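You operate a simulated robot arm through the tools that you are given. There is no shell and no other tool. Be economical: measure what you need, move in short steps, check, and stop when the job is done.

Carry out the task below with a simulated robot arm. There is one attempt and no reset: what you move stays moved.

Task
Sand heel and toe of the size 38 insole from the wooden rack, then rack it again.
Fine: heel and toe only; extractor on while sanding; then grinder off by the red button, extractor off; the other insoles stay unsanded.

Only the result counts: the job must be done as asked and must still hold three seconds after the hand-in. Knocking over, shifting, dropping, spilling or breaking anything else fails it.

Robot
A 7-joint arm with a two-finger parallel gripper on a trunk, on a base that drives. Base frame: it is fixed to the floor where the robot stands at the start and does not move with it; the origin is under the middle of the robot, x ahead of it, y to its left, z up; the surface under the hand at the start is at about z = 860. Lengths are in mm, angles in rad, forces in N, time in s.
Its first joint turns from -2.897 to 2.897 rad. Places, roughly: brush wheel [800, 0, 1200]; extractor switch [700, 0, 1100]; green button [700, 0, 1000]; red button [700, 0, 1000]. Payload 3.43 kg.
The TCP is the grasp point between the finger pads, 30 mm short of the fingertips. In the tool frame z runs along the fingers and y along their closing line. Largest opening 94 mm; finger width 28, thickness 10; the body of the gripper, 50 by 96 mm, starts 55 mm behind the TCP.
Orientation is told as [roll, pitch, yaw] about the base's x, y, z axes, in that order, counted from this pose: with the fingers straight down and closing along the base's y, the tool's x points along the base's -x, its y along +y and its z along -z.

Tools
- The arm moves only by the tool step_arm. Its argument "motion" is a list of rows, each a list of 7 numbers: the shift along the base's x, y, z in mm, then the turn, a rotation vector about the base's x, y, z in rad, then the gripper command, from -1 (shut) to 1 (fully open), values between in proportion. In form: [[tx, ty, tz, ax, ay, az, fingers], ...]. A call has 1 to 8 rows; each row is the pose to reach, as a shift and turn from the pose commanded when the call began. Rows are played at 5 a second. More than 50 mm and 0.15 rad between two rows, or a gripper value outside its range, and nothing of the call is played. A pose out of reach is approached as far as the arm can. The call stops where the force on the tool passes 90 N (or 10 N more than at its start, if that is more) or the arm is blocked; 0.2 s more then pass. Each finger travels about 45 mm/s and halts on what it meets, pressing with about 24 N; the grip force reading is that of the motor and also rises with nothing between the fingers. The clock runs only during rows and for 0.2 s after the last one: add rows that repeat a pose to give the fingers time. It gives the time, the measured TCP pose, the force on the tool (base axes), the opening and the grip force at its end, in the units of the frame above (readings bear some noise), with the torque about the TCP (base axes, N m) and any sound that the robot's microphone picked up.
- Cameras (640 x 400 px; columns grow to the right, rows downward): "scene" is now at [527.8, 232.6, 1447.8]; the picture's right is [0.42, -0.91, 0.00], its down [-0.25, -0.12, -0.96] and it looks along [0.87, 0.40, -0.28] (base axes); focal length 214 px, centre (320, 200). "wrist" rides on the gripper at [76, 14, -102] in the tool frame; the picture's right is [-0.18, 0.98, 0.00], its down [-0.75, -0.14, -0.64] and it looks along [-0.63, -0.12, 0.77] (tool axes); focal length 243 px, centre (320, 200). There is no depth. A picture from a camera that has moved, and an enlarged one, comes with that camera's place and axes in the base frame and with its lens.
- snapshot(camera): a new picture of that camera. No time passes.
- slide_trunk(by): slides the trunk up (or, below 0, down) by that many mm; the arm and the scene camera ride with it, the base frame stays. It gives what a move gives, with no picture.
- base_move(legs): drives the robot by 1 to 6 legs, each [ahead, left, turn to the left] in mm, mm and rad, along the robot's own axes; the way and the turn of a leg run together, so that a leg with both is an arc; at most 1500 mm and 3.142 rad a leg. The arm and the cameras ride along, it lands a little off, and it stops where it bumps. It gives what a move gives.
- aim_head(pan, tilt): turns the head with the scene camera to pan (to the left, within 1.798 rad either way) and tilt (down, from -0.506 to 1.204), counted from straight ahead of the robot. It gives what a move gives.
- inspect(camera, box): a new picture of the part [left, top, right, bottom] of that camera's present view, enlarged. No time passes.
- job_done(): hands the job in; it is judged then, once.

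Go step by step. Nothing tells you exact positions but the pictures and the camera data: compare them with the known pose of the tool, close in by small moves and look again before you grip or let go. The budget is 120 turns and 82 pictures, counting those below and the enlarged ones. Unless the task says otherwise, let go and move clear before handing in.

The tools are called after "Call:" as name(argument=value, ...) on one line, values as JSON. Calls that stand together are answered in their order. step_arm: Moves the arm, as the interface text tells. Its arguments: {"type":"object","properties":{"motion":{"type":"array","items":{"type":"array","items":{"type":"number"}}}},"required":["motion"]} The other tools are called the same way: slide_trunk (by) slides the trunk up or down; base_move (legs) drives the base; aim_head (pan, tilt) turns the head that bears the scene camera; snapshot (camera) takes a picture; inspect (camera, box) takes an enlarged picture of a part of a camera's view; job_done () hands the job in.

At the start:

```text
clock: 0.0
tool_pos: [458.8, 298.1, 1309.4]
tool_rot: [-0.005, 0.018, -0.003]
force: [-64.1, -20.6, -124.7]
wrist_torque: [5.77, -3.41, -2.4]
gripper_width: 94.0
finger_force: 0.1
trunk travel left (down, up): [-475.0, 135.0]
robot x, y, heading: [-1.4, -1.1, -0.001]
head pan, tilt: [1.799, 1.201]
```

scene: 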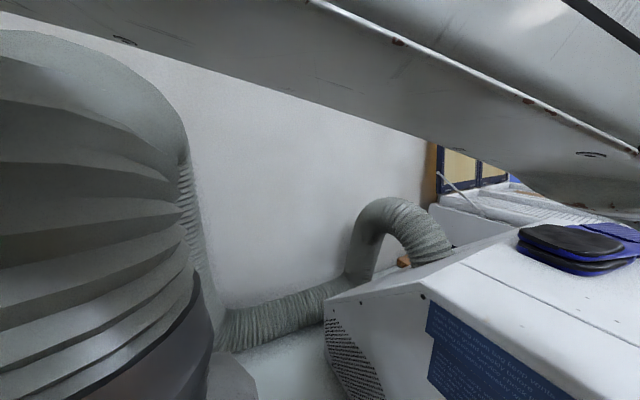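
wrist: 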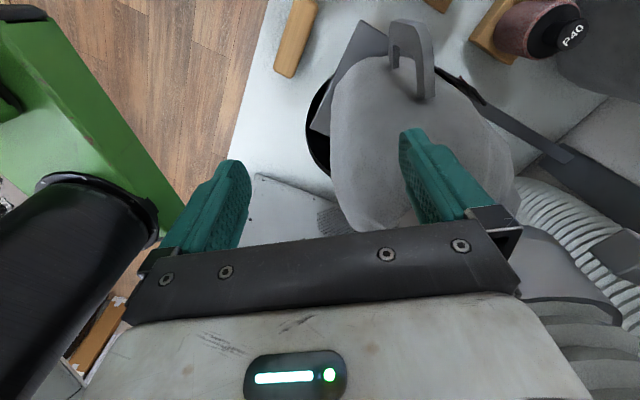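

The scene camera is up close to hoses and the view is blocked by what may be the arm, and the force reading is already high at the start. I'll re-aim the head first to get an overview.

Call:
aim_head(pan=0, tilt=0.5)

Call:
snapshot(camera="scene")

```text
clock: 1.8
tool_pos: [458.0, 297.4, 1311.5]
tool_rot: [-0.003, 0.017, -0.001]
force: [-0.1, -0.2, 0.1]
wrist_torque: [0.01, 0.02, -0.04]
gripper_width: 93.8
finger_force: 0.1
trunk travel left (down, up): [-475.0, 135.0]
robot x, y, heading: [-0.0, 0.7, 0.003]
head pan, tilt: [0.0, 0.499]
```

```text
79 pictures are left
camera scene: at [533.9, 193.6, 1427.9], right [0.0, -1.0, 0.0], down [-0.48, 0.0, -0.88], along [0.88, 0.0, -0.48], focal length 214 px, centre (320, 200)
```

scene: 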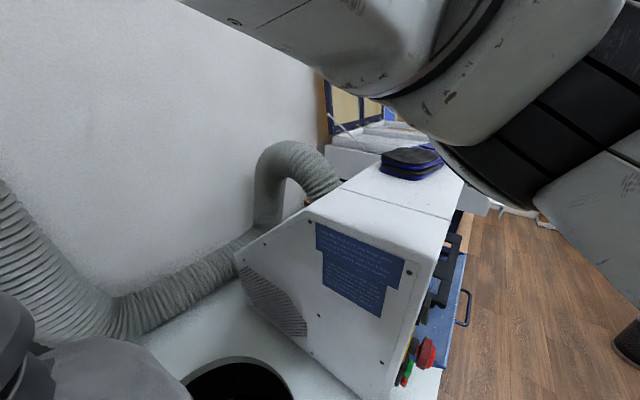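

The machine is ahead with red/green buttons on its right side. Looking around more to find the wheel and the rack.

Call:
aim_head(pan=-0.8, tilt=0.5)

Call:
snapshot(camera="scene")

Call:
aim_head(pan=-1.2, tilt=1.0)

Call:
snapshot(camera="scene")

Call:
aim_head(pan=0.6, tilt=1.1)

Call:
snapshot(camera="scene")

```text
clock: 2.9
tool_pos: [457.1, 297.3, 1309.0]
tool_rot: [-0.006, 0.018, -0.001]
force: [0.2, 0.9, 0.1]
wrist_torque: [0.02, 0.03, -0.01]
gripper_width: 94.0
finger_force: 0.0
trunk travel left (down, up): [-475.0, 135.0]
robot x, y, heading: [1.6, -2.6, -0.002]
head pan, tilt: [-0.799, 0.499]
```

```text
78 pictures are left
camera scene: at [506.4, 128.3, 1427.8], right [-0.72, -0.7, 0.0], down [-0.33, 0.34, -0.88], along [0.61, -0.63, -0.48], focal length 214 px, centre (320, 200)
```

scene: 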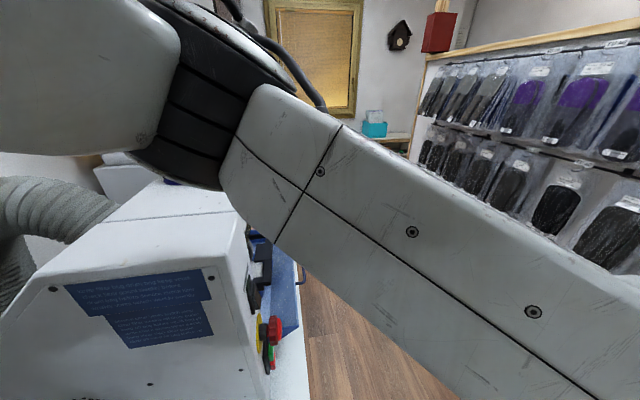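

```text
clock: 3.9
tool_pos: [458.4, 297.5, 1310.6]
tool_rot: [-0.006, 0.018, -0.001]
force: [0.6, 0.0, 0.2]
wrist_torque: [-0.01, 0.0, 0.03]
gripper_width: 93.8
finger_force: 0.0
trunk travel left (down, up): [-475.0, 135.0]
robot x, y, heading: [-1.4, 0.3, -0.0]
head pan, tilt: [-1.201, 1.0]
```

```text
77 pictures are left
camera scene: at [468.2, 128.5, 1386.8], right [-0.93, -0.36, 0.0], down [-0.3, 0.78, -0.54], along [0.2, -0.5, -0.84], focal length 214 px, centre (320, 200)
```

scene: 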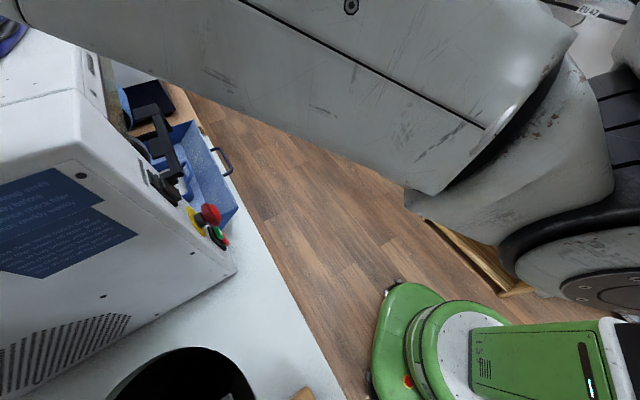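

```text
clock: 5.7
tool_pos: [452.8, 300.5, 1309.6]
tool_rot: [0.003, 0.029, 0.004]
force: [-118.9, 42.4, -13.5]
wrist_torque: [-2.95, -8.3, -5.0]
gripper_width: 83.8
finger_force: 0.1
trunk travel left (down, up): [-475.0, 135.0]
robot x, y, heading: [-0.1, 0.8, 0.001]
head pan, tilt: [0.6, 1.1]
```

```text
76 pictures are left
camera scene: at [514.5, 206.8, 1390.4], right [0.18, -0.98, 0.0], down [-0.8, -0.15, -0.58], along [0.57, 0.11, -0.81], focal length 214 px, centre (320, 200)
```

scene: 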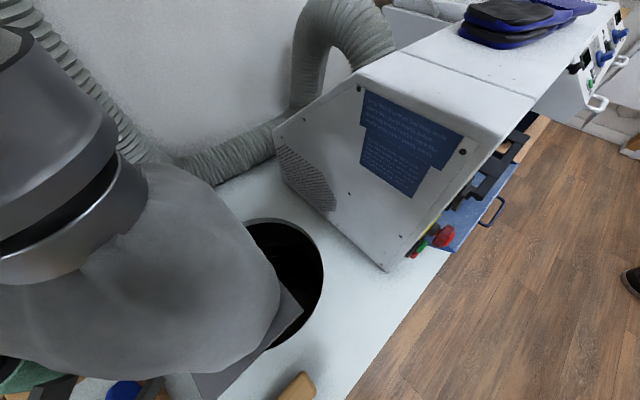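

The head is bumping the hand when panned left, so I'll pan it back and move the hand away from it before looking further.

Call:
aim_head(pan=-0.3, tilt=0.9)

Call:
snapshot(camera="wrist")

Call:
snapshot(camera="scene")

```text
clock: 6.9
tool_pos: [458.3, 298.4, 1309.8]
tool_rot: [-0.004, 0.018, -0.002]
force: [-1.0, 0.2, -0.3]
wrist_torque: [0.01, -0.02, -0.01]
gripper_width: 94.0
finger_force: 0.0
trunk travel left (down, up): [-475.0, 135.0]
robot x, y, heading: [0.2, -0.1, 0.003]
head pan, tilt: [-0.3, 0.901]
```

```text
75 pictures are left
camera wrist: at [384.0, 312.6, 1413.6], right [0.19, 0.98, -0.01], down [0.76, -0.14, 0.63], along [0.62, -0.12, -0.78], focal length 243 px, centre (320, 200)
```

wrist: 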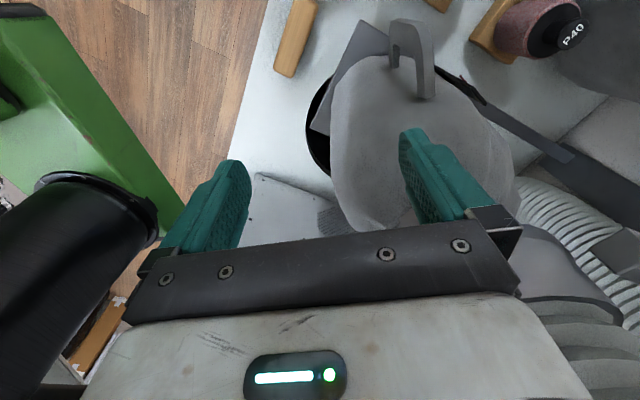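

```text
74 pictures are left
camera scene: at [515.1, 171.3, 1394.0], right [-0.29, -0.96, 0.0], down [-0.75, 0.23, -0.62], along [0.59, -0.18, -0.78], focal length 214 px, centre (320, 200)
```

scene: 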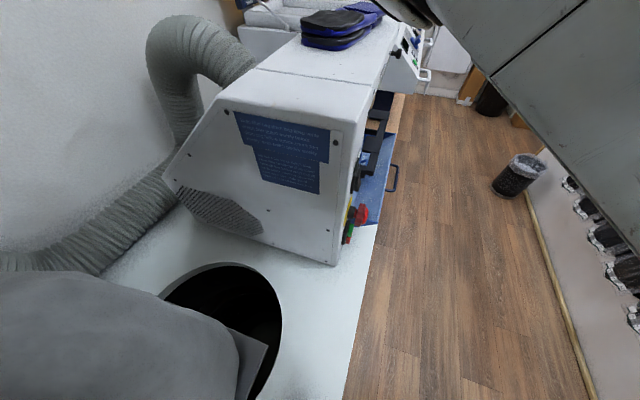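

The machine is to the left along the bench, with buttons on its aisle side near (750, 0, 1000). Looking at the right wall rack and elsewhere for the wooden rack.

Call:
aim_head(pan=-1.79, tilt=0.3)

Call:
snapshot(camera="scene")

Call:
aim_head(pan=-0.4, tilt=0.2)

Call:
snapshot(camera="scene")

```text
clock: 8.4
tool_pos: [457.9, 297.6, 1310.1]
tool_rot: [-0.004, 0.018, -0.002]
force: [0.3, 0.3, -0.2]
wrist_torque: [0.03, 0.01, -0.03]
gripper_width: 94.2
finger_force: 0.0
trunk travel left (down, up): [-475.0, 135.0]
robot x, y, heading: [3.9, 2.1, 0.002]
head pan, tilt: [-1.791, 0.3]
```

```text
73 pictures are left
camera scene: at [422.6, 102.4, 1446.2], right [-0.98, 0.22, 0.0], down [0.06, 0.29, -0.96], along [-0.21, -0.93, -0.3], focal length 214 px, centre (320, 200)
```

scene: 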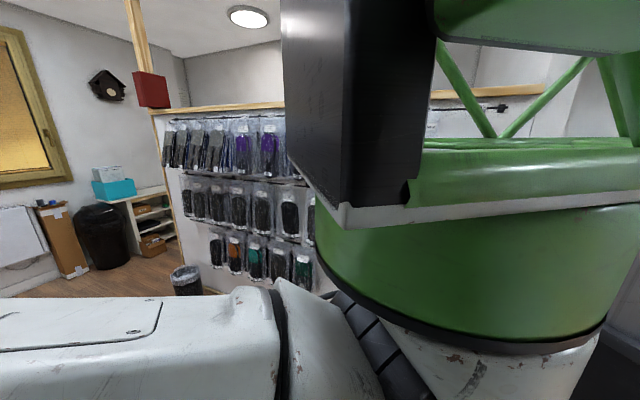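

```text
clock: 10.0
tool_pos: [458.2, 297.9, 1310.0]
tool_rot: [-0.007, 0.017, -0.004]
force: [0.5, -0.2, -0.1]
wrist_torque: [-0.01, 0.0, 0.01]
gripper_width: 93.9
finger_force: 0.1
trunk travel left (down, up): [-475.0, 135.0]
robot x, y, heading: [4.0, 1.1, -0.002]
head pan, tilt: [-0.4, 0.201]
```

```text
72 pictures are left
camera scene: at [528.8, 157.2, 1455.5], right [-0.39, -0.92, 0.0], down [-0.18, 0.08, -0.98], along [0.9, -0.38, -0.2], focal length 214 px, centre (320, 200)
```

scene: 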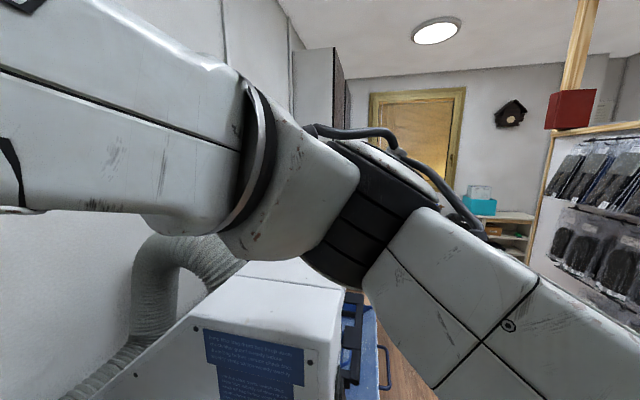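

The room is turned about −0.62 rad to my frame: the bench edge runs along (0.82, −0.57). I'll back away from the bench for an overview.

Call:
base_move(legs=[[-228, -328, 0]])

Call:
aim_head(pan=0.5, tilt=0.5)

Call:
snapshot(camera="scene")

Call:
snapshot(camera="wrist")

```text
clock: 12.6
tool_pos: [257.6, 12.3, 1309.6]
tool_rot: [-0.005, 0.016, 0.003]
force: [0.1, 0.4, -0.6]
wrist_torque: [0.01, 0.0, -0.02]
gripper_width: 94.2
finger_force: 0.1
trunk travel left (down, up): [-475.0, 135.0]
robot x, y, heading: [-197.5, -286.4, 0.006]
head pan, tilt: [-0.4, 0.201]
stopped in leg 1: the robot was blocked; the commanded pose is now the measured one
```

```text
clock: 13.8
tool_pos: [255.4, 15.4, 1309.8]
tool_rot: [0.006, 0.025, 0.009]
force: [-73.6, 94.0, -33.4]
wrist_torque: [-7.98, -6.54, -0.92]
gripper_width: 93.9
finger_force: 0.0
trunk travel left (down, up): [-475.0, 135.0]
robot x, y, heading: [-197.9, -291.1, 0.007]
head pan, tilt: [0.499, 0.499]
```

```text
71 pictures are left
camera scene: at [333.9, -73.5, 1433.4], right [0.21, -0.98, 0.0], down [-0.42, -0.09, -0.91], along [0.89, 0.19, -0.42], focal length 214 px, centre (320, 200)
```

scene: 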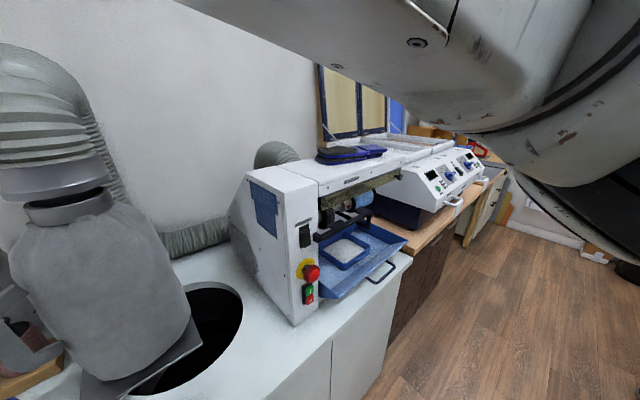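

```text
70 pictures are left
camera wrist: at [179.8, 28.8, 1413.5], right [0.17, 0.98, 0.0], down [0.77, -0.14, 0.62], along [0.61, -0.11, -0.78], focal length 243 px, centre (320, 200)
```

wrist: 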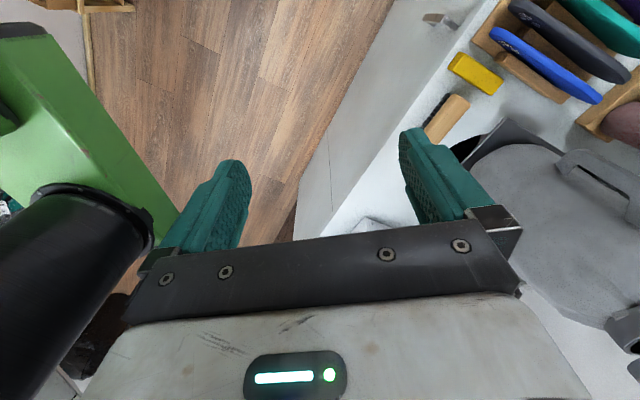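

The grinder is now visible: black extractor switch on top, red and green buttons below, wheel recessed right above the blue tray; the insole rack sits left on the bench near (330, 450). I'll come forward a bit and turn to face the bench in small turns.

Call:
aim_head(pan=-0.2, tilt=0.5)

Call:
base_move(legs=[[68, 98, 0], [0, 0, 0.5]])

Call:
snapshot(camera="scene")

```text
clock: 14.9
tool_pos: [257.8, 13.0, 1309.7]
tool_rot: [-0.006, 0.016, 0.004]
force: [0.5, -0.3, 0.2]
wrist_torque: [0.0, -0.02, 0.03]
gripper_width: 94.0
finger_force: 0.0
trunk travel left (down, up): [-475.0, 135.0]
robot x, y, heading: [-197.9, -284.0, 0.006]
head pan, tilt: [-0.201, 0.499]
```

```text
clock: 17.5
tool_pos: [125.6, 295.1, 1309.4]
tool_rot: [-0.004, 0.017, 0.507]
force: [-0.3, 0.2, 0.1]
wrist_torque: [0.03, 0.02, -0.02]
gripper_width: 93.9
finger_force: 0.1
trunk travel left (down, up): [-475.0, 135.0]
robot x, y, heading: [-130.9, -188.4, 0.502]
head pan, tilt: [-0.201, 0.499]
```

```text
69 pictures are left
camera scene: at [249.1, 223.4, 1427.8], right [0.3, -0.95, 0.0], down [-0.46, -0.14, -0.88], along [0.84, 0.26, -0.48], focal length 214 px, centre (320, 200)
```

scene: 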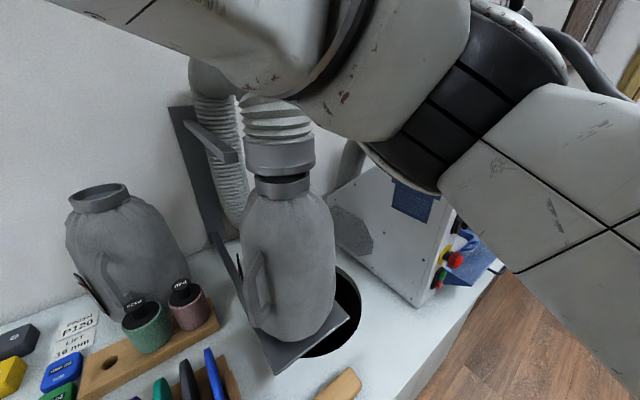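

The elbow of the arm passes close to the bottle's hose, so I raise the trunk, drive along the bench to the right, and only then turn fully to face it.

Call:
slide_trunk(by=130)

Call:
base_move(legs=[[144, -292, 0], [0, 0, 0.45]])

Call:
snapshot(camera="scene")

Call:
snapshot(camera="wrist")

```text
clock: 19.1
tool_pos: [125.6, 295.0, 1439.3]
tool_rot: [-0.004, 0.015, 0.507]
force: [-0.5, 0.1, 0.2]
wrist_torque: [0.0, 0.02, 0.02]
gripper_width: 94.0
finger_force: 0.0
trunk travel left (down, up): [-605.0, 5.0]
robot x, y, heading: [-130.0, -184.6, 0.502]
head pan, tilt: [-0.201, 0.499]
```

```text
clock: 20.5
tool_pos: [253.3, 211.5, 1438.2]
tool_rot: [-0.006, 0.017, 0.478]
force: [1.1, -0.1, -0.7]
wrist_torque: [0.01, 0.06, 0.0]
gripper_width: 94.1
finger_force: 0.1
trunk travel left (down, up): [-605.0, 5.0]
robot x, y, heading: [-15.8, -267.5, 0.481]
head pan, tilt: [-0.201, 0.499]
stopped in leg 1: the robot was blocked; the commanded pose is now the measured one
```

```text
68 pictures are left
camera scene: at [373.1, 138.2, 1557.3], right [0.27, -0.96, 0.0], down [-0.46, -0.13, -0.88], along [0.84, 0.24, -0.48], focal length 214 px, centre (320, 200)
```

scene: 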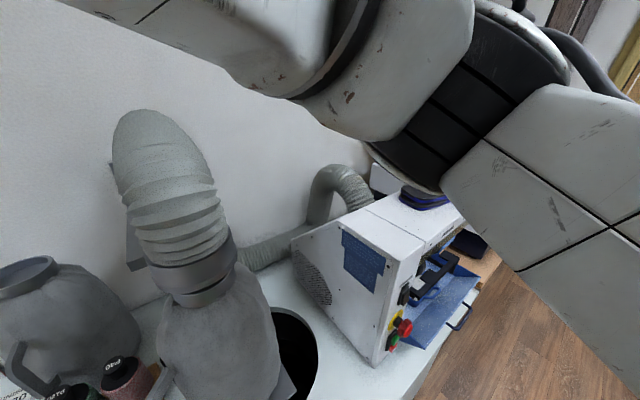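

```text
67 pictures are left
camera wrist: at [179.3, 190.3, 1542.9], right [-0.29, 0.96, -0.01], down [0.74, 0.23, 0.63], along [0.61, 0.17, -0.78], focal length 243 px, centre (320, 200)
```

wrist: 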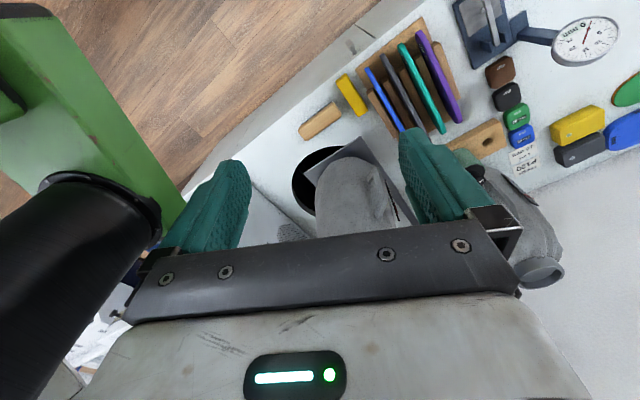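

Something blocked the base partway. Looking down at the floor around.

Call:
aim_head(pan=-1.5, tilt=0.9)

Call:
snapshot(camera="scene")

Call:
aim_head(pan=-0.7, tilt=1.2)

Call:
snapshot(camera="scene")

```text
clock: 22.0
tool_pos: [251.9, 212.2, 1440.4]
tool_rot: [-0.007, 0.016, 0.478]
force: [0.3, -0.9, 0.7]
wrist_torque: [0.05, 0.0, -0.02]
gripper_width: 94.1
finger_force: 0.0
trunk travel left (down, up): [-605.0, 5.0]
robot x, y, heading: [-11.8, -266.3, 0.478]
head pan, tilt: [-1.499, 0.901]
```

```text
66 pictures are left
camera scene: at [325.7, 48.3, 1524.4], right [-0.85, -0.52, 0.0], down [-0.41, 0.67, -0.62], along [0.33, -0.53, -0.78], focal length 214 px, centre (320, 200)
```

scene: 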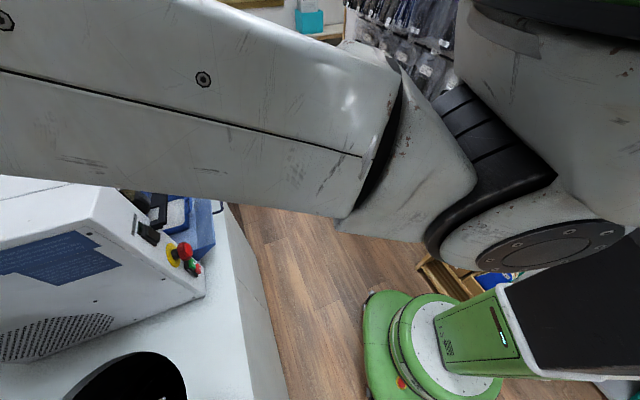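

```text
clock: 23.1
tool_pos: [252.1, 211.9, 1439.6]
tool_rot: [-0.007, 0.015, 0.478]
force: [-0.1, 0.4, 0.2]
wrist_torque: [-0.01, 0.01, 0.01]
gripper_width: 93.8
finger_force: 0.1
trunk travel left (down, up): [-605.0, 5.0]
robot x, y, heading: [-10.3, -264.8, 0.481]
head pan, tilt: [-0.7, 1.201]
```

```text
65 pictures are left
camera scene: at [340.8, 100.3, 1504.3], right [-0.22, -0.98, 0.0], down [-0.91, 0.2, -0.37], along [0.36, -0.08, -0.93], focal length 214 px, centre (320, 200)
```

scene: 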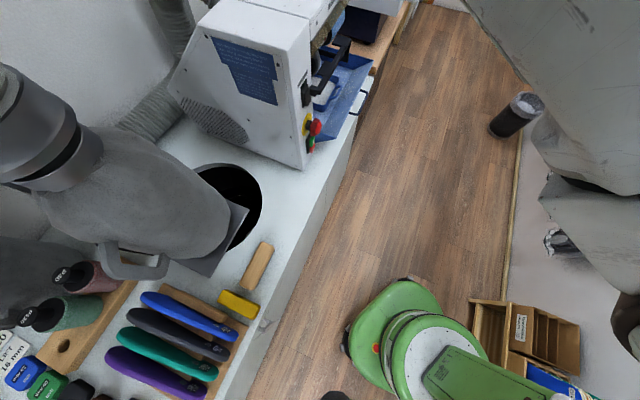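

The base brushed a wooden box by the wall; the insole rack with four insoles (blue, black, green, purple) is on the bench left. I'll move a little toward the bench, lower the hand away from the head, and look to the left.

Call:
base_move(legs=[[97, 50, 0]])

Call:
step_arm(motion=[[0, 0, -40, 0, 0, 0, 1], [0, 0, -80, 0, 0, 0, 1], [0, 0, -120, 0, 0, 0, 1], [0, 0, -160, 0, 0, 0, 1], [0, 0, -200, 0, 0, 0, 1], [0, 0, -240, 0, 0, 0, 1]])

Call:
aim_head(pan=1.2, tilt=0.9)

Call:
snapshot(camera="scene")

```text
clock: 24.3
tool_pos: [311.6, 302.9, 1440.4]
tool_rot: [-0.005, 0.017, 0.49]
force: [-0.7, 0.2, -0.2]
wrist_torque: [0.0, 0.02, 0.01]
gripper_width: 93.6
finger_force: 0.0
trunk travel left (down, up): [-605.0, 5.0]
robot x, y, heading: [53.4, -175.1, 0.494]
head pan, tilt: [-0.7, 1.201]
```

```text
clock: 25.7
tool_pos: [311.8, 304.5, 1202.1]
tool_rot: [-0.004, 0.017, 0.49]
force: [-0.9, 1.0, 1.0]
wrist_torque: [0.04, -0.01, 0.03]
gripper_width: 94.0
finger_force: 0.0
trunk travel left (down, up): [-605.0, 5.0]
robot x, y, heading: [48.7, -174.8, 0.49]
head pan, tilt: [-0.7, 1.201]
```

```text
clock: 27.6
tool_pos: [312.2, 304.0, 1202.5]
tool_rot: [-0.005, 0.018, 0.491]
force: [0.5, 0.1, 0.0]
wrist_torque: [0.05, 0.03, -0.01]
gripper_width: 94.0
finger_force: 0.1
trunk travel left (down, up): [-605.0, 5.0]
robot x, y, heading: [48.9, -177.9, 0.493]
head pan, tilt: [1.201, 0.901]
```

```text
64 pictures are left
camera scene: at [339.1, 278.5, 1524.0], right [0.99, 0.12, 0.0], down [0.09, -0.78, -0.62], along [-0.07, 0.62, -0.78], focal length 214 px, centre (320, 200)
```

scene: 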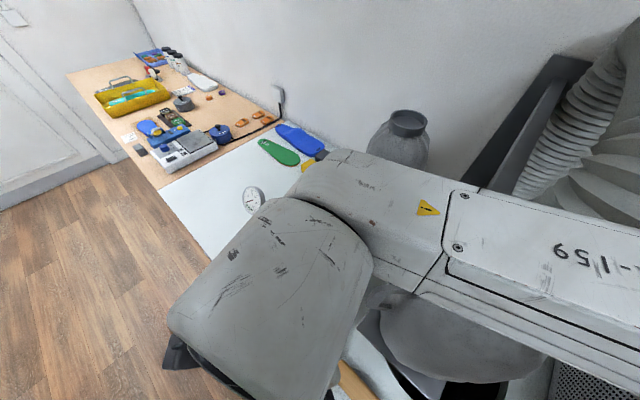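

The left side is clear. I'll raise the hand again, drive left past the rack, and turn to face the bench so that the rack is ahead to the right of the head.

Call:
aim_head(pan=-0.3, tilt=0.8)

Call:
step_arm(motion=[[0, 0, 40, 0, 0, 0, 1], [0, 0, 80, 0, 0, 0, 1], [0, 0, 120, 0, 0, 0, 1], [0, 0, 160, 0, 0, 0, 1], [0, 0, 200, 0, 0, 0, 1], [0, 0, 235, 0, 0, 0, 1]])

Call:
base_move(legs=[[-190, 375, 0], [0, 0, 0.468]])

Call:
snapshot(camera="scene")

Call:
snapshot(camera="wrist")

```text
clock: 29.2
tool_pos: [312.8, 303.9, 1200.8]
tool_rot: [-0.006, 0.018, 0.491]
force: [-0.2, 0.5, 0.3]
wrist_torque: [-0.01, -0.01, 0.0]
gripper_width: 93.9
finger_force: 0.3
trunk travel left (down, up): [-605.0, 5.0]
robot x, y, heading: [49.7, -171.4, 0.494]
head pan, tilt: [-0.3, 0.799]
```

```text
clock: 30.6
tool_pos: [313.4, 303.8, 1435.5]
tool_rot: [-0.005, 0.015, 0.493]
force: [-0.4, 0.7, 0.3]
wrist_torque: [0.03, 0.04, 0.01]
gripper_width: 93.9
finger_force: 0.1
trunk travel left (down, up): [-605.0, 5.0]
robot x, y, heading: [47.7, -175.7, 0.491]
head pan, tilt: [-0.3, 0.799]
```

```text
clock: 34.5
tool_pos: [-278.2, 609.2, 1433.8]
tool_rot: [-0.005, 0.016, 0.966]
force: [-0.5, -0.3, 0.4]
wrist_torque: [0.02, 0.02, -0.04]
gripper_width: 94.0
finger_force: 0.0
trunk travel left (down, up): [-605.0, 5.0]
robot x, y, heading: [-295.1, 63.5, 0.967]
head pan, tilt: [-0.3, 0.799]
```

```text
63 pictures are left
camera scene: at [-138.4, 584.8, 1531.9], right [0.62, -0.79, 0.0], down [-0.56, -0.44, -0.7], along [0.55, 0.43, -0.72], focal length 214 px, centre (320, 200)
```

scene: 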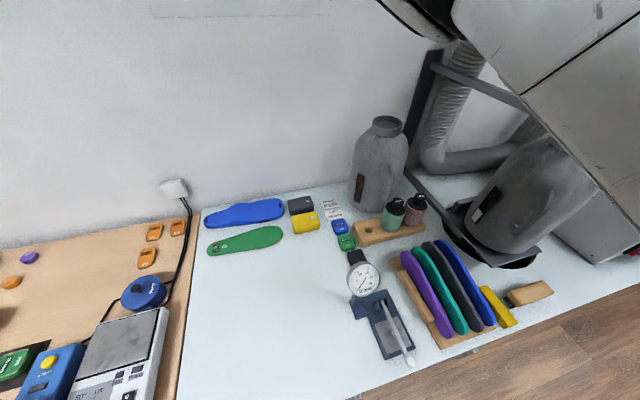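

```text
62 pictures are left
camera wrist: at [-333.6, 556.1, 1537.8], right [-0.7, 0.71, -0.01], down [0.55, 0.55, 0.63], along [0.45, 0.44, -0.78], focal length 243 px, centre (320, 200)
```

wrist: 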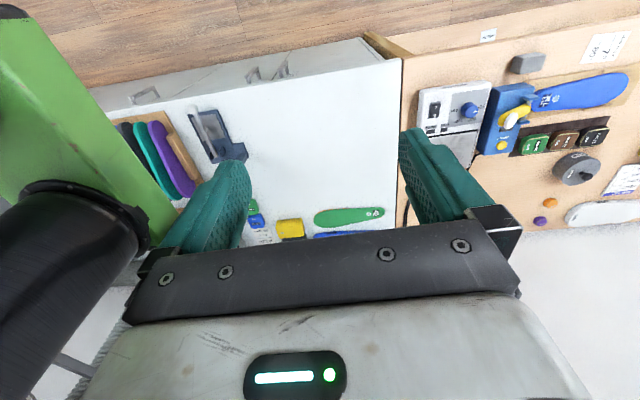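

Good view: the rack with purple, green, dark and blue insoles. I'll zoom in to read sizes.

Call:
inspect(camera="scene", box=[390, 230, 510, 350])

Call:
inspect(camera="wrist", box=[110, 110, 210, 210])

```text
3.33 times, centred on (450, 290) of scene
camera zoom: at [-138.4, 584.8, 1531.9], right [0.62, -0.79, 0.0], down [-0.56, -0.44, -0.7], along [0.55, 0.43, -0.72], focal length 715 px, centre (-113, -100)
```

zoom: 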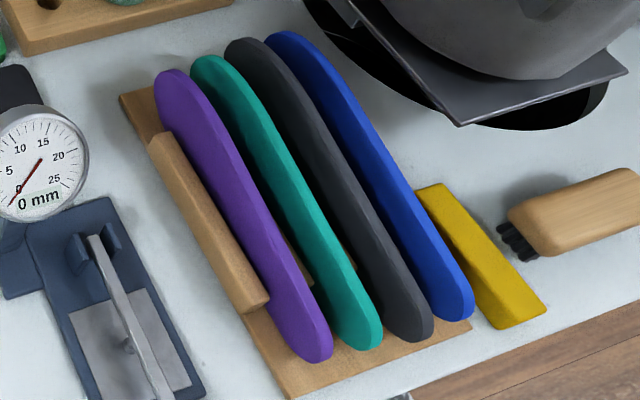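

```text
4.00 times, centred on (160, 160) of wrist
camera zoom: at [-333.6, 556.1, 1537.8], right [-0.7, 0.71, -0.01], down [0.55, 0.55, 0.63], along [0.45, 0.44, -0.78], focal length 970 px, centre (960, 360)
```

zoom: 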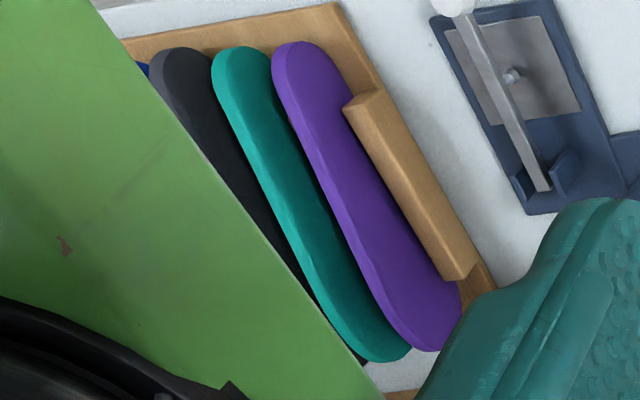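

Sizes aren't visible from above; earlier a white mark showed on the blue one's right face. I'll bring the hand around the front to look at the rack from the right side with the wrist camera.

Call:
step_arm(motion=[[0, 0, -50, 0, 0, 0, 0.5], [0, 0, -100, 0, 0, 0, 0], [0, 0, -150, 0, 0, 0, 0], [25, 36, -180, 0, 0, 0, 0], [50, 72, -180, 0, 0, 0, 0], [75, 108, -180, 0, 0, 0, 0], [100, 144, -180, 0, 0, 0, 0]])

Call:
step_arm(motion=[[40, -28, 0, 0, 0, 0, 0], [80, -56, 0, 0, 0, 0, 0], [120, -84, 0, 0, 0, 0, 0], [160, -112, 0, 0, 0, 0, 0], [200, -140, 0, 0, 0, 0, 0], [240, -168, 0, 0, 0, 0, 0], [280, -196, 0, 0, 0, 0, 0], [320, -224, 0, 0, 0, 0, 0]])

Call:
snapshot(camera="scene")

```text
refused: row 4 steps farther than a row can; nothing moved
```

```text
clock: 34.9
tool_pos: [-267.7, 603.8, 1434.0]
tool_rot: [0.027, 0.026, 0.961]
force: [-33.0, 18.0, -4.9]
wrist_torque: [-1.71, -3.18, 0.39]
gripper_width: 64.1
finger_force: 0.1
trunk travel left (down, up): [-605.0, 5.0]
robot x, y, heading: [-292.6, 62.2, 0.967]
head pan, tilt: [-0.3, 0.799]
stopped in row 1: the force on the tool passed its limit at 222 N (the readings are from after the stop); the commanded pose is now the measured one
```

```text
59 pictures are left
camera scene: at [-136.7, 583.6, 1532.9], right [0.6, -0.8, 0.0], down [-0.57, -0.42, -0.71], along [0.57, 0.42, -0.71], focal length 214 px, centre (320, 200)
```

scene: 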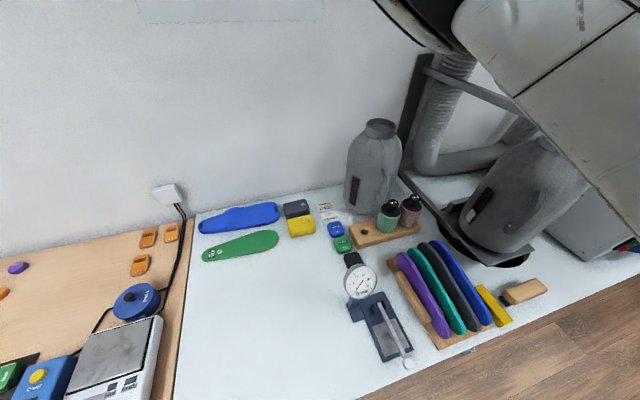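

First call was refused and the hand touched the head. I back off and repeat the path properly.

Call:
step_arm(motion=[[-12, 6, 0, 0, 0, 0, 0], [-12, 6, -50, 0, 0, 0, 0], [-12, 6, -100, 0, 0, 0, 0], [-12, 6, -150, 0, 0, 0, 0], [-12, 6, -190, 0, 0, 0, 0], [13, 42, -190, 0, 0, 0, 0], [38, 78, -190, 0, 0, 0, 0], [63, 114, -190, 0, 0, 0, 0]])

Call:
snapshot(camera="scene")

```text
clock: 36.7
tool_pos: [-202.9, 717.4, 1244.4]
tool_rot: [0.025, 0.025, 0.961]
force: [-0.8, -1.0, 0.0]
wrist_torque: [0.0, -0.01, 0.0]
gripper_width: 46.8
finger_force: 0.0
trunk travel left (down, up): [-605.0, 5.0]
robot x, y, heading: [-295.7, 58.2, 0.965]
head pan, tilt: [-0.3, 0.799]
```

```text
58 pictures are left
camera scene: at [-138.1, 584.7, 1531.9], right [0.62, -0.79, 0.0], down [-0.56, -0.44, -0.7], along [0.55, 0.43, -0.72], focal length 214 px, centre (320, 200)
```

scene: 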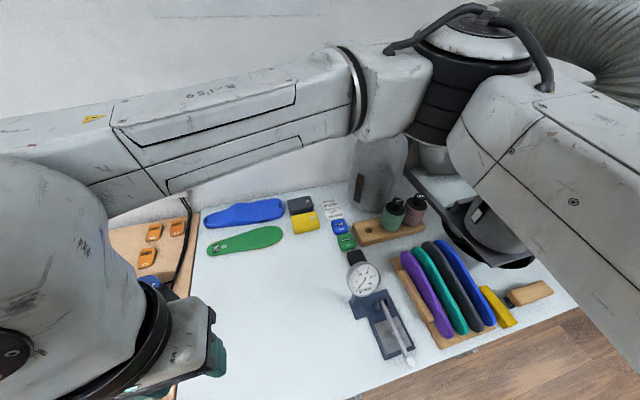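

The elbow hangs near the spare bag and hose, so I'll back the robot off the bench before moving the hand right.

Call:
base_move(legs=[[-200, 0, 0]])

Call:
step_arm(motion=[[40, -28, 0, 0, 0, 0, 0], [80, -56, 0, 0, 0, 0, 0], [120, -84, 0, 0, 0, 0, 0], [160, -112, 0, 0, 0, 0, 0], [200, -140, 0, 0, 0, 0, 0], [240, -168, 0, 0, 0, 0, 0]])

Call:
snapshot(camera="scene")

```text
clock: 38.3
tool_pos: [-318.9, 547.9, 1245.3]
tool_rot: [0.025, 0.025, 0.958]
force: [0.1, -0.2, 0.6]
wrist_torque: [0.0, 0.0, -0.01]
gripper_width: 47.0
finger_force: 0.2
trunk travel left (down, up): [-605.0, 5.0]
robot x, y, heading: [-413.2, -107.7, 0.961]
head pan, tilt: [-0.3, 0.799]
```

```text
clock: 39.7
tool_pos: [-78.3, 381.6, 1245.5]
tool_rot: [0.024, 0.023, 0.957]
force: [-0.3, -0.3, 0.3]
wrist_torque: [0.01, -0.04, 0.02]
gripper_width: 46.9
finger_force: 0.0
trunk travel left (down, up): [-605.0, 5.0]
robot x, y, heading: [-416.1, -105.3, 0.96]
head pan, tilt: [-0.3, 0.799]
```

```text
57 pictures are left
camera scene: at [-254.2, 415.4, 1531.9], right [0.61, -0.79, 0.0], down [-0.57, -0.44, -0.7], along [0.55, 0.43, -0.72], focal length 214 px, centre (320, 200)
```

scene: 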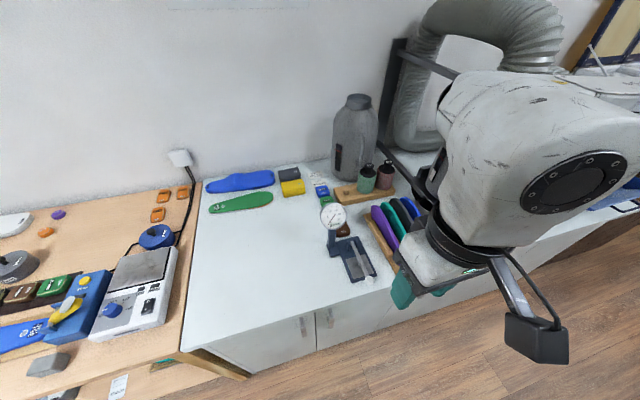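

The hand is now free to the right of the head. I'll swing it to the front right of the rack and turn it so the wrist camera looks at the insoles' right faces.

Call:
step_arm(motion=[[43, -23, -5, 0, 0, 0.0, 0], [86, -46, -10, 0, 0, 0.1, 0], [129, -69, -15, 0, 0, 0.22, 0], [172, -92, -25, 0, 0, 0.34, 0], [215, -115, -35, 0, 0, 0.46, 0], [258, -138, -45, 0, 0, 0.58, 0], [301, -160, -55, 0, 0, 0.7, 0], [344, -182, -65, 0, 0, 0.77, 0]])

Call:
snapshot(camera="wrist")

Call:
snapshot(camera="scene")

```text
clock: 41.5
tool_pos: [69.7, 238.3, 1084.5]
tool_rot: [-0.063, 0.016, 1.679]
force: [0.7, -0.5, 0.0]
wrist_torque: [0.01, -0.02, -0.03]
gripper_width: 47.1
finger_force: 0.0
out of reach, approached as far as the arm can: row 5, 6, 7, 8
trunk travel left (down, up): [-605.0, 5.0]
robot x, y, heading: [-416.1, -108.3, 0.96]
head pan, tilt: [-0.3, 0.799]
```

```text
56 pictures are left
camera wrist: at [57.1, 162.1, 1186.8], right [-0.99, 0.08, -0.07], down [0.02, 0.77, 0.64], along [0.1, 0.63, -0.77], focal length 243 px, centre (320, 200)
```

wrist: 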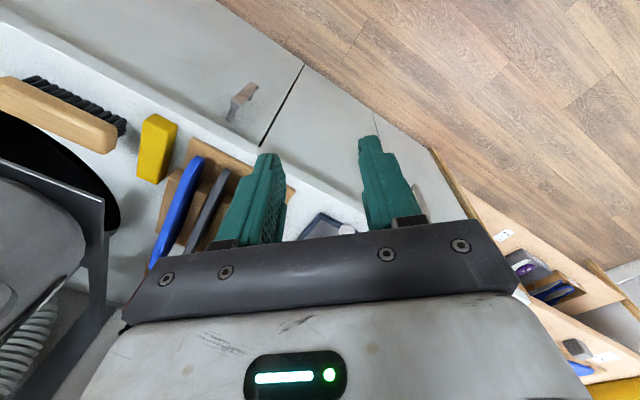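

```text
55 pictures are left
camera scene: at [-253.6, 414.8, 1531.9], right [0.61, -0.79, 0.0], down [-0.57, -0.44, -0.7], along [0.55, 0.43, -0.72], focal length 214 px, centre (320, 200)
```

scene: 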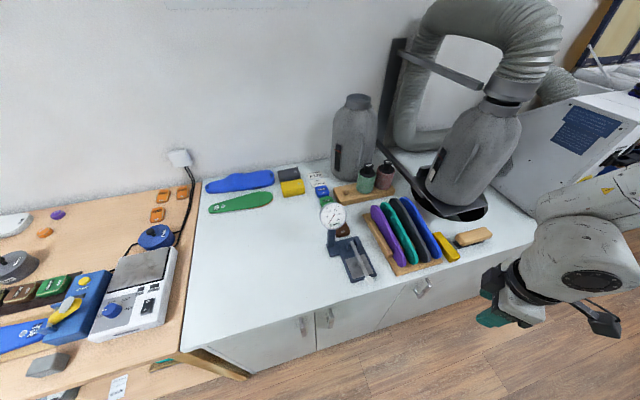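

The arm stopped short at its reach, so I'll shift the robot 200 mm to the right to get the wrist view at the blue side.

Call:
base_move(legs=[[60, -200, 0]])

Call:
snapshot(camera="wrist")

```text
clock: 43.2
tool_pos: [263.1, 174.4, 1082.2]
tool_rot: [-0.057, 0.02, 1.683]
force: [0.3, 0.5, 0.5]
wrist_torque: [0.02, 0.04, -0.02]
gripper_width: 47.0
finger_force: 0.0
trunk travel left (down, up): [-605.0, 5.0]
robot x, y, heading: [-219.0, -172.9, 0.958]
head pan, tilt: [-0.3, 0.799]
stopped in leg 1: the robot was blocked; the commanded pose is now the measured one
```

```text
54 pictures are left
camera wrist: at [251.2, 97.6, 1185.2], right [-1.0, 0.07, -0.06], down [0.02, 0.77, 0.63], along [0.09, 0.63, -0.77], focal length 243 px, centre (320, 200)
```

wrist: 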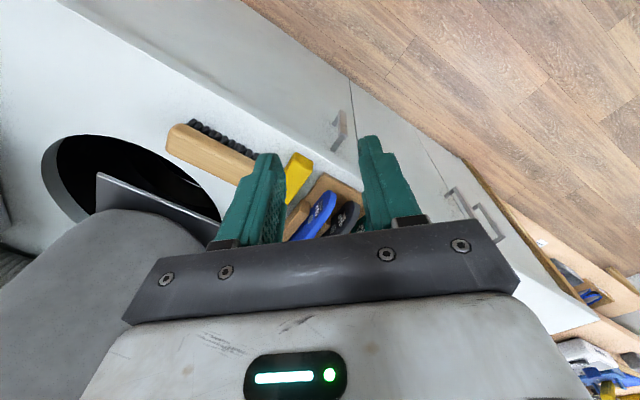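

White marks are visible on the near ends of blue and dark. Zooming.

Call:
inspect(camera="wrist", box=[285, 170, 375, 240])

```text
5.71 times, centred on (330, 205) of wrist
camera zoom: at [251.2, 97.6, 1185.2], right [-1.0, 0.07, -0.06], down [0.02, 0.77, 0.63], along [0.09, 0.63, -0.77], focal length 1386 px, centre (263, 171)
```

zoom: 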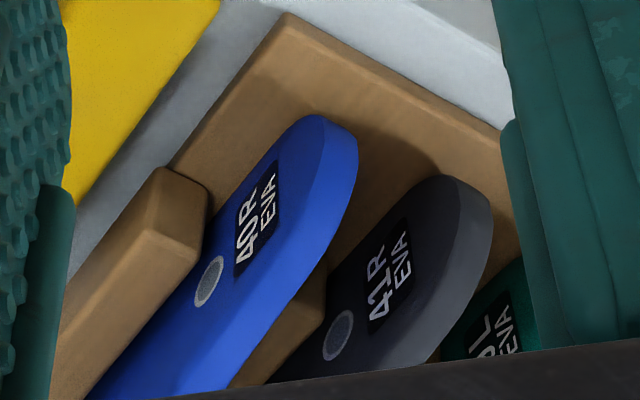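

Blue is 40R and dark is 41R; the teal one ends in "L". I'll shift the hand to read teal and purple.

Call:
step_arm(motion=[[-20, 35, 0, 0, 0, 0, 1], [-40, 70, 0, 0, 0, 0, 1], [-60, 70, 0, 0, 0, 0, 1], [-60, 70, 0, 0, 0, 0, 1]])

Call:
inspect(camera="wrist", box=[230, 110, 390, 230])

```text
clock: 44.2
tool_pos: [202.7, 243.6, 1082.4]
tool_rot: [-0.06, 0.024, 1.683]
force: [0.1, 0.7, -0.3]
wrist_torque: [-0.04, -0.01, -0.01]
gripper_width: 94.0
finger_force: 0.1
trunk travel left (down, up): [-605.0, 5.0]
robot x, y, heading: [-213.6, -168.5, 0.961]
head pan, tilt: [-0.3, 0.799]
```

```text
3.33 times, centred on (310, 170) of wrist
camera zoom: at [191.7, 167.8, 1185.7], right [-1.0, 0.07, -0.06], down [0.02, 0.77, 0.63], along [0.09, 0.63, -0.77], focal length 809 px, centre (353, 300)
```

zoom: 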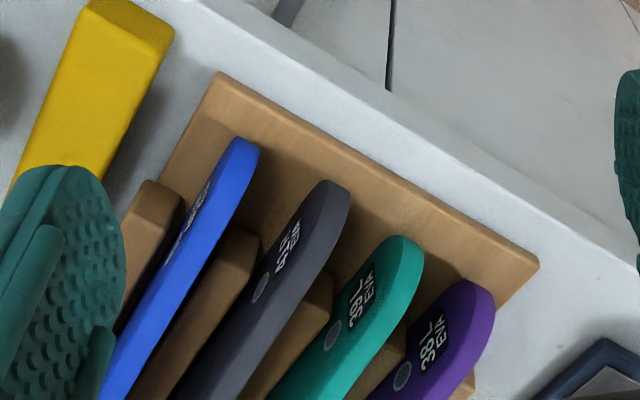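

Call:
inspect(camera="wrist", box=[305, 165, 365, 215])

```text
8.00 times, centred on (335, 190) of wrist
camera zoom: at [191.7, 167.8, 1185.7], right [-1.0, 0.07, -0.06], down [0.02, 0.77, 0.63], along [0.09, 0.63, -0.77], focal length 1941 px, centre (200, 280)
```

zoom: 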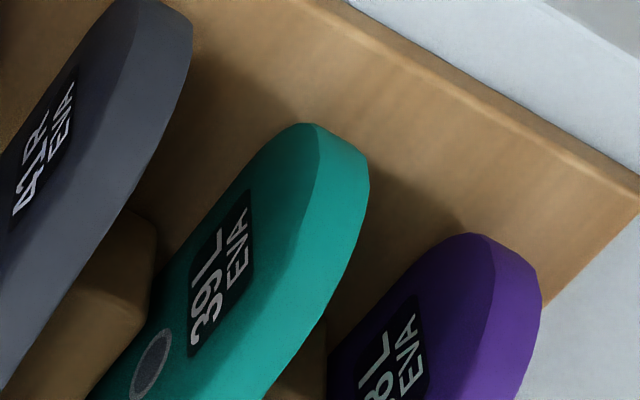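

Purple is 38L and teal is 39L, so the purple one at the left end is the job. I'll turn the hand back in line with the insole and look at it from behind and above.

Call:
step_arm(motion=[[0, 0, 30, 0, 0, -0.12, 1], [0, 10, 50, 0, 0, -0.24, 1], [-10, 40, 60, 0, 0, -0.36, 1], [-15, 70, 60, 0, 0, -0.48, 1], [-20, 100, 60, 0, 0, -0.6, 1], [-30, 130, 60, 0, 0, -0.72, 1], [-35, 157, 60, 0, 0, -0.84, 1]])

Call:
snapshot(camera="wrist")

Call:
snapshot(camera="scene")

```text
clock: 45.8
tool_pos: [169.0, 402.1, 1142.8]
tool_rot: [-0.062, 0.023, 0.84]
force: [0.3, 0.4, -0.7]
wrist_torque: [-0.01, 0.0, -0.02]
gripper_width: 93.9
finger_force: 0.0
trunk travel left (down, up): [-605.0, 5.0]
robot x, y, heading: [-218.0, -172.4, 0.96]
head pan, tilt: [-0.3, 0.799]
```

```text
50 pictures are left
camera wrist: at [104.5, 360.1, 1245.5], right [-0.61, 0.79, -0.06], down [0.59, 0.5, 0.63], along [0.53, 0.35, -0.77], focal length 243 px, centre (320, 200)
```

wrist: 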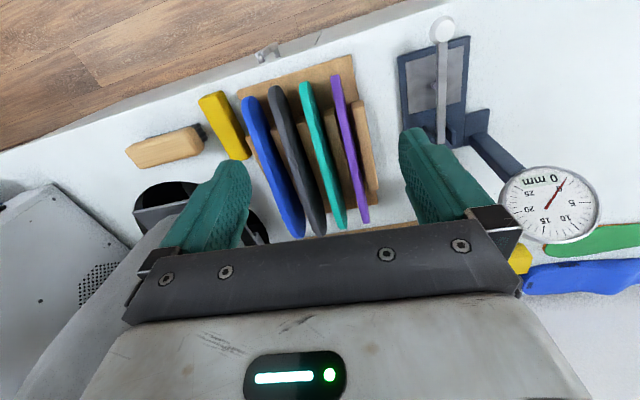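

```text
49 pictures are left
camera scene: at [-58.7, 350.8, 1531.7], right [0.61, -0.79, 0.0], down [-0.57, -0.44, -0.7], along [0.55, 0.43, -0.72], focal length 214 px, centre (320, 200)
```

scene: 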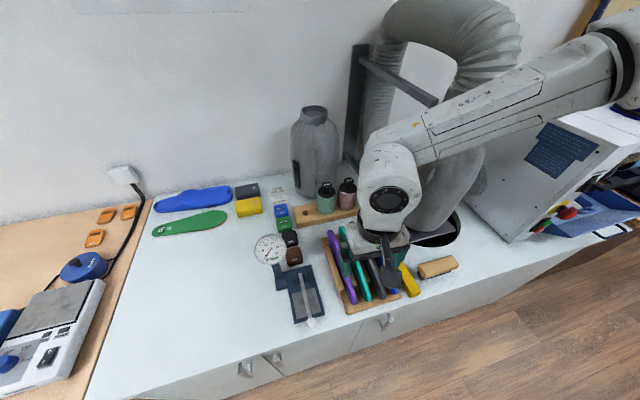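

I have a good line on the purple insole: roughly from (163, 408) to (312, 592), yaw about 0.89. Zooming to judge its top height and the gaps.

Call:
inspect(camera="scene", box=[310, 220, 410, 320])

Call:
inspect(camera="wrist", box=[260, 50, 400, 240])

```text
4.00 times, centred on (360, 270) of scene
camera zoom: at [-58.7, 350.8, 1531.7], right [0.61, -0.79, 0.0], down [-0.57, -0.44, -0.7], along [0.55, 0.43, -0.72], focal length 858 px, centre (160, -80)
```

zoom: 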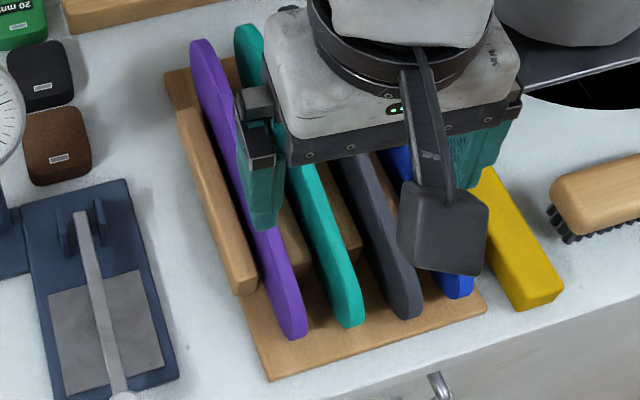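

```text
2.11 times, centred on (330, 145) of wrist
camera zoom: at [104.5, 360.1, 1245.5], right [-0.61, 0.79, -0.06], down [0.59, 0.5, 0.63], along [0.53, 0.35, -0.77], focal length 511 px, centre (299, 316)
```

zoom: 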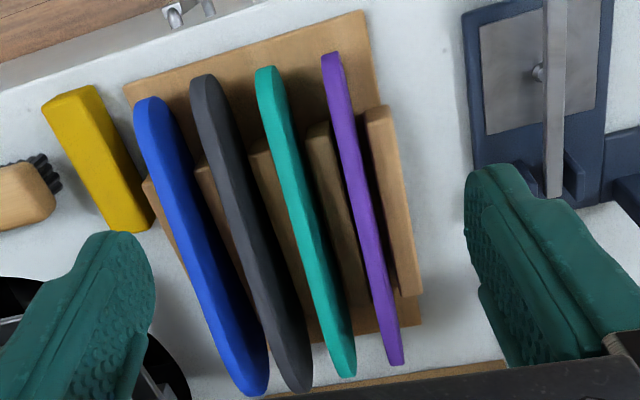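

Teal gap is about 23 mm and the insole's top is near z 935. I'll go above its middle with the fingers pre-set to about 35 mm and the tool levelled.

Call:
step_arm(motion=[[20, 30, -10, 0.02, 0.01, 0.03, 0.3], [40, 60, -25, 0.04, 0.02, 0.05, 0], [60, 85, -40, 0.0585, 0.031, 0.08, -0.25], [68, 101, -62, 0.0585, 0.031, 0.08, -0.25], [68, 101, -62, 0.0585, 0.031, 0.08, -0.25]])

Call:
snapshot(camera="wrist")

Call:
inspect(camera="scene", box=[300, 200, 420, 320])

```text
clock: 47.0
tool_pos: [237.8, 503.2, 1080.6]
tool_rot: [0.001, -0.002, 0.924]
force: [0.6, 0.7, 0.3]
wrist_torque: [0.02, -0.03, 0.01]
gripper_width: 35.2
finger_force: 0.1
trunk travel left (down, up): [-605.0, 5.0]
robot x, y, heading: [-217.0, -170.1, 0.963]
head pan, tilt: [-0.3, 0.799]
```

```text
46 pictures are left
camera wrist: at [179.8, 448.9, 1182.9], right [-0.67, 0.74, 0.0], down [0.57, 0.51, 0.64], along [0.48, 0.43, -0.76], focal length 243 px, centre (320, 200)
```

wrist: 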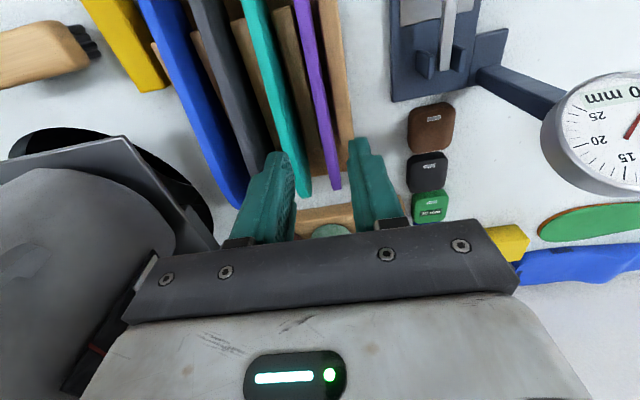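

```text
3.33 times, centred on (360, 260) of scene
camera zoom: at [-58.9, 350.9, 1531.7], right [0.61, -0.79, 0.0], down [-0.57, -0.44, -0.7], along [0.55, 0.43, -0.72], focal length 715 px, centre (187, 0)
```

zoom: 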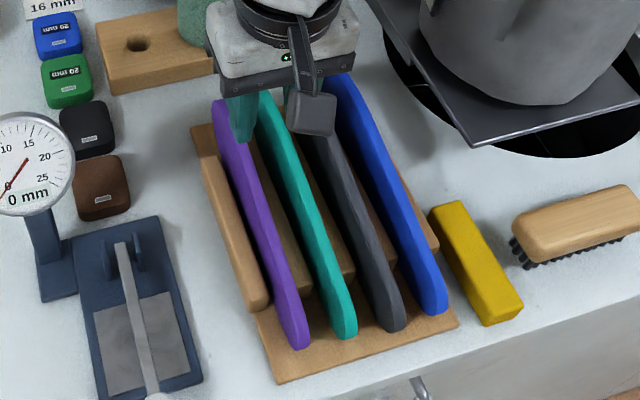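

Alignment looks very close. One zoom to confirm lateral centering before descending.

Call:
inspect(camera="wrist", box=[240, 40, 400, 200])

```text
2.50 times, centred on (320, 120) of wrist
camera zoom: at [179.8, 448.9, 1182.9], right [-0.67, 0.74, 0.0], down [0.57, 0.51, 0.64], along [0.48, 0.43, -0.76], focal length 606 px, centre (320, 400)
```

zoom: 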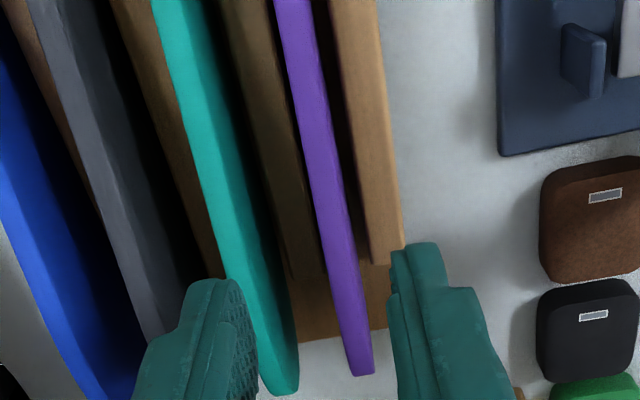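

Centred within 2 mm. I'll correct slightly and descend partway, then check heights from the scene camera.

Call:
step_arm(motion=[[1.3, -1, -45, 0, 0, 0, -0.25], [1.3, -1, -90, 0, 0, 0, -0.25], [1.3, -1, -115, 0, 0, 0, -0.25]])

Call:
inspect(camera="scene", box=[310, 210, 390, 290])

Call:
inspect(camera="wrist", box=[240, 0, 400, 200])

```text
clock: 47.8
tool_pos: [239.3, 502.1, 963.5]
tool_rot: [-0.001, -0.005, 0.924]
force: [0.4, -0.2, 0.1]
wrist_torque: [0.03, 0.0, 0.02]
gripper_width: 35.6
finger_force: 0.0
trunk travel left (down, up): [-605.0, 5.0]
robot x, y, heading: [-216.9, -171.5, 0.961]
head pan, tilt: [-0.3, 0.799]
```

```text
5.00 times, centred on (350, 250) of scene
camera zoom: at [-58.9, 350.9, 1531.8], right [0.61, -0.79, 0.0], down [-0.57, -0.44, -0.7], along [0.55, 0.43, -0.72], focal length 1072 px, centre (170, -50)
```

zoom: 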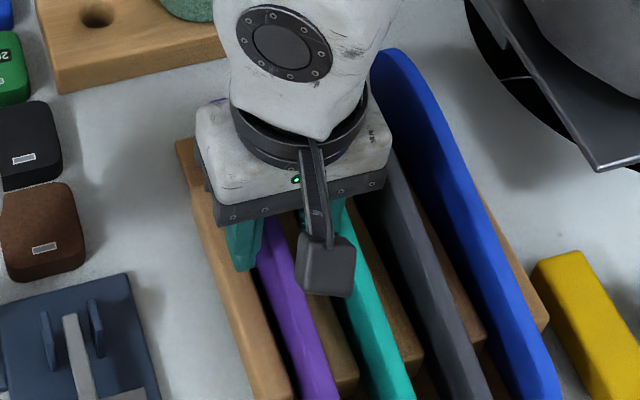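

```text
2.00 times, centred on (320, 100) of wrist
camera zoom: at [181.1, 449.3, 1066.0], right [-0.67, 0.74, 0.0], down [0.57, 0.51, 0.64], along [0.48, 0.43, -0.76], focal length 485 px, centre (320, 400)
```

zoom: 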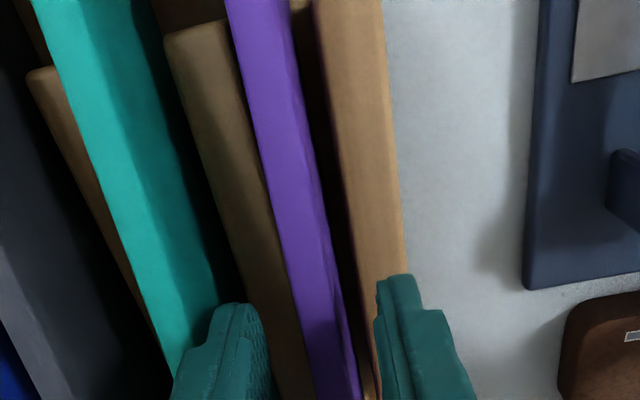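

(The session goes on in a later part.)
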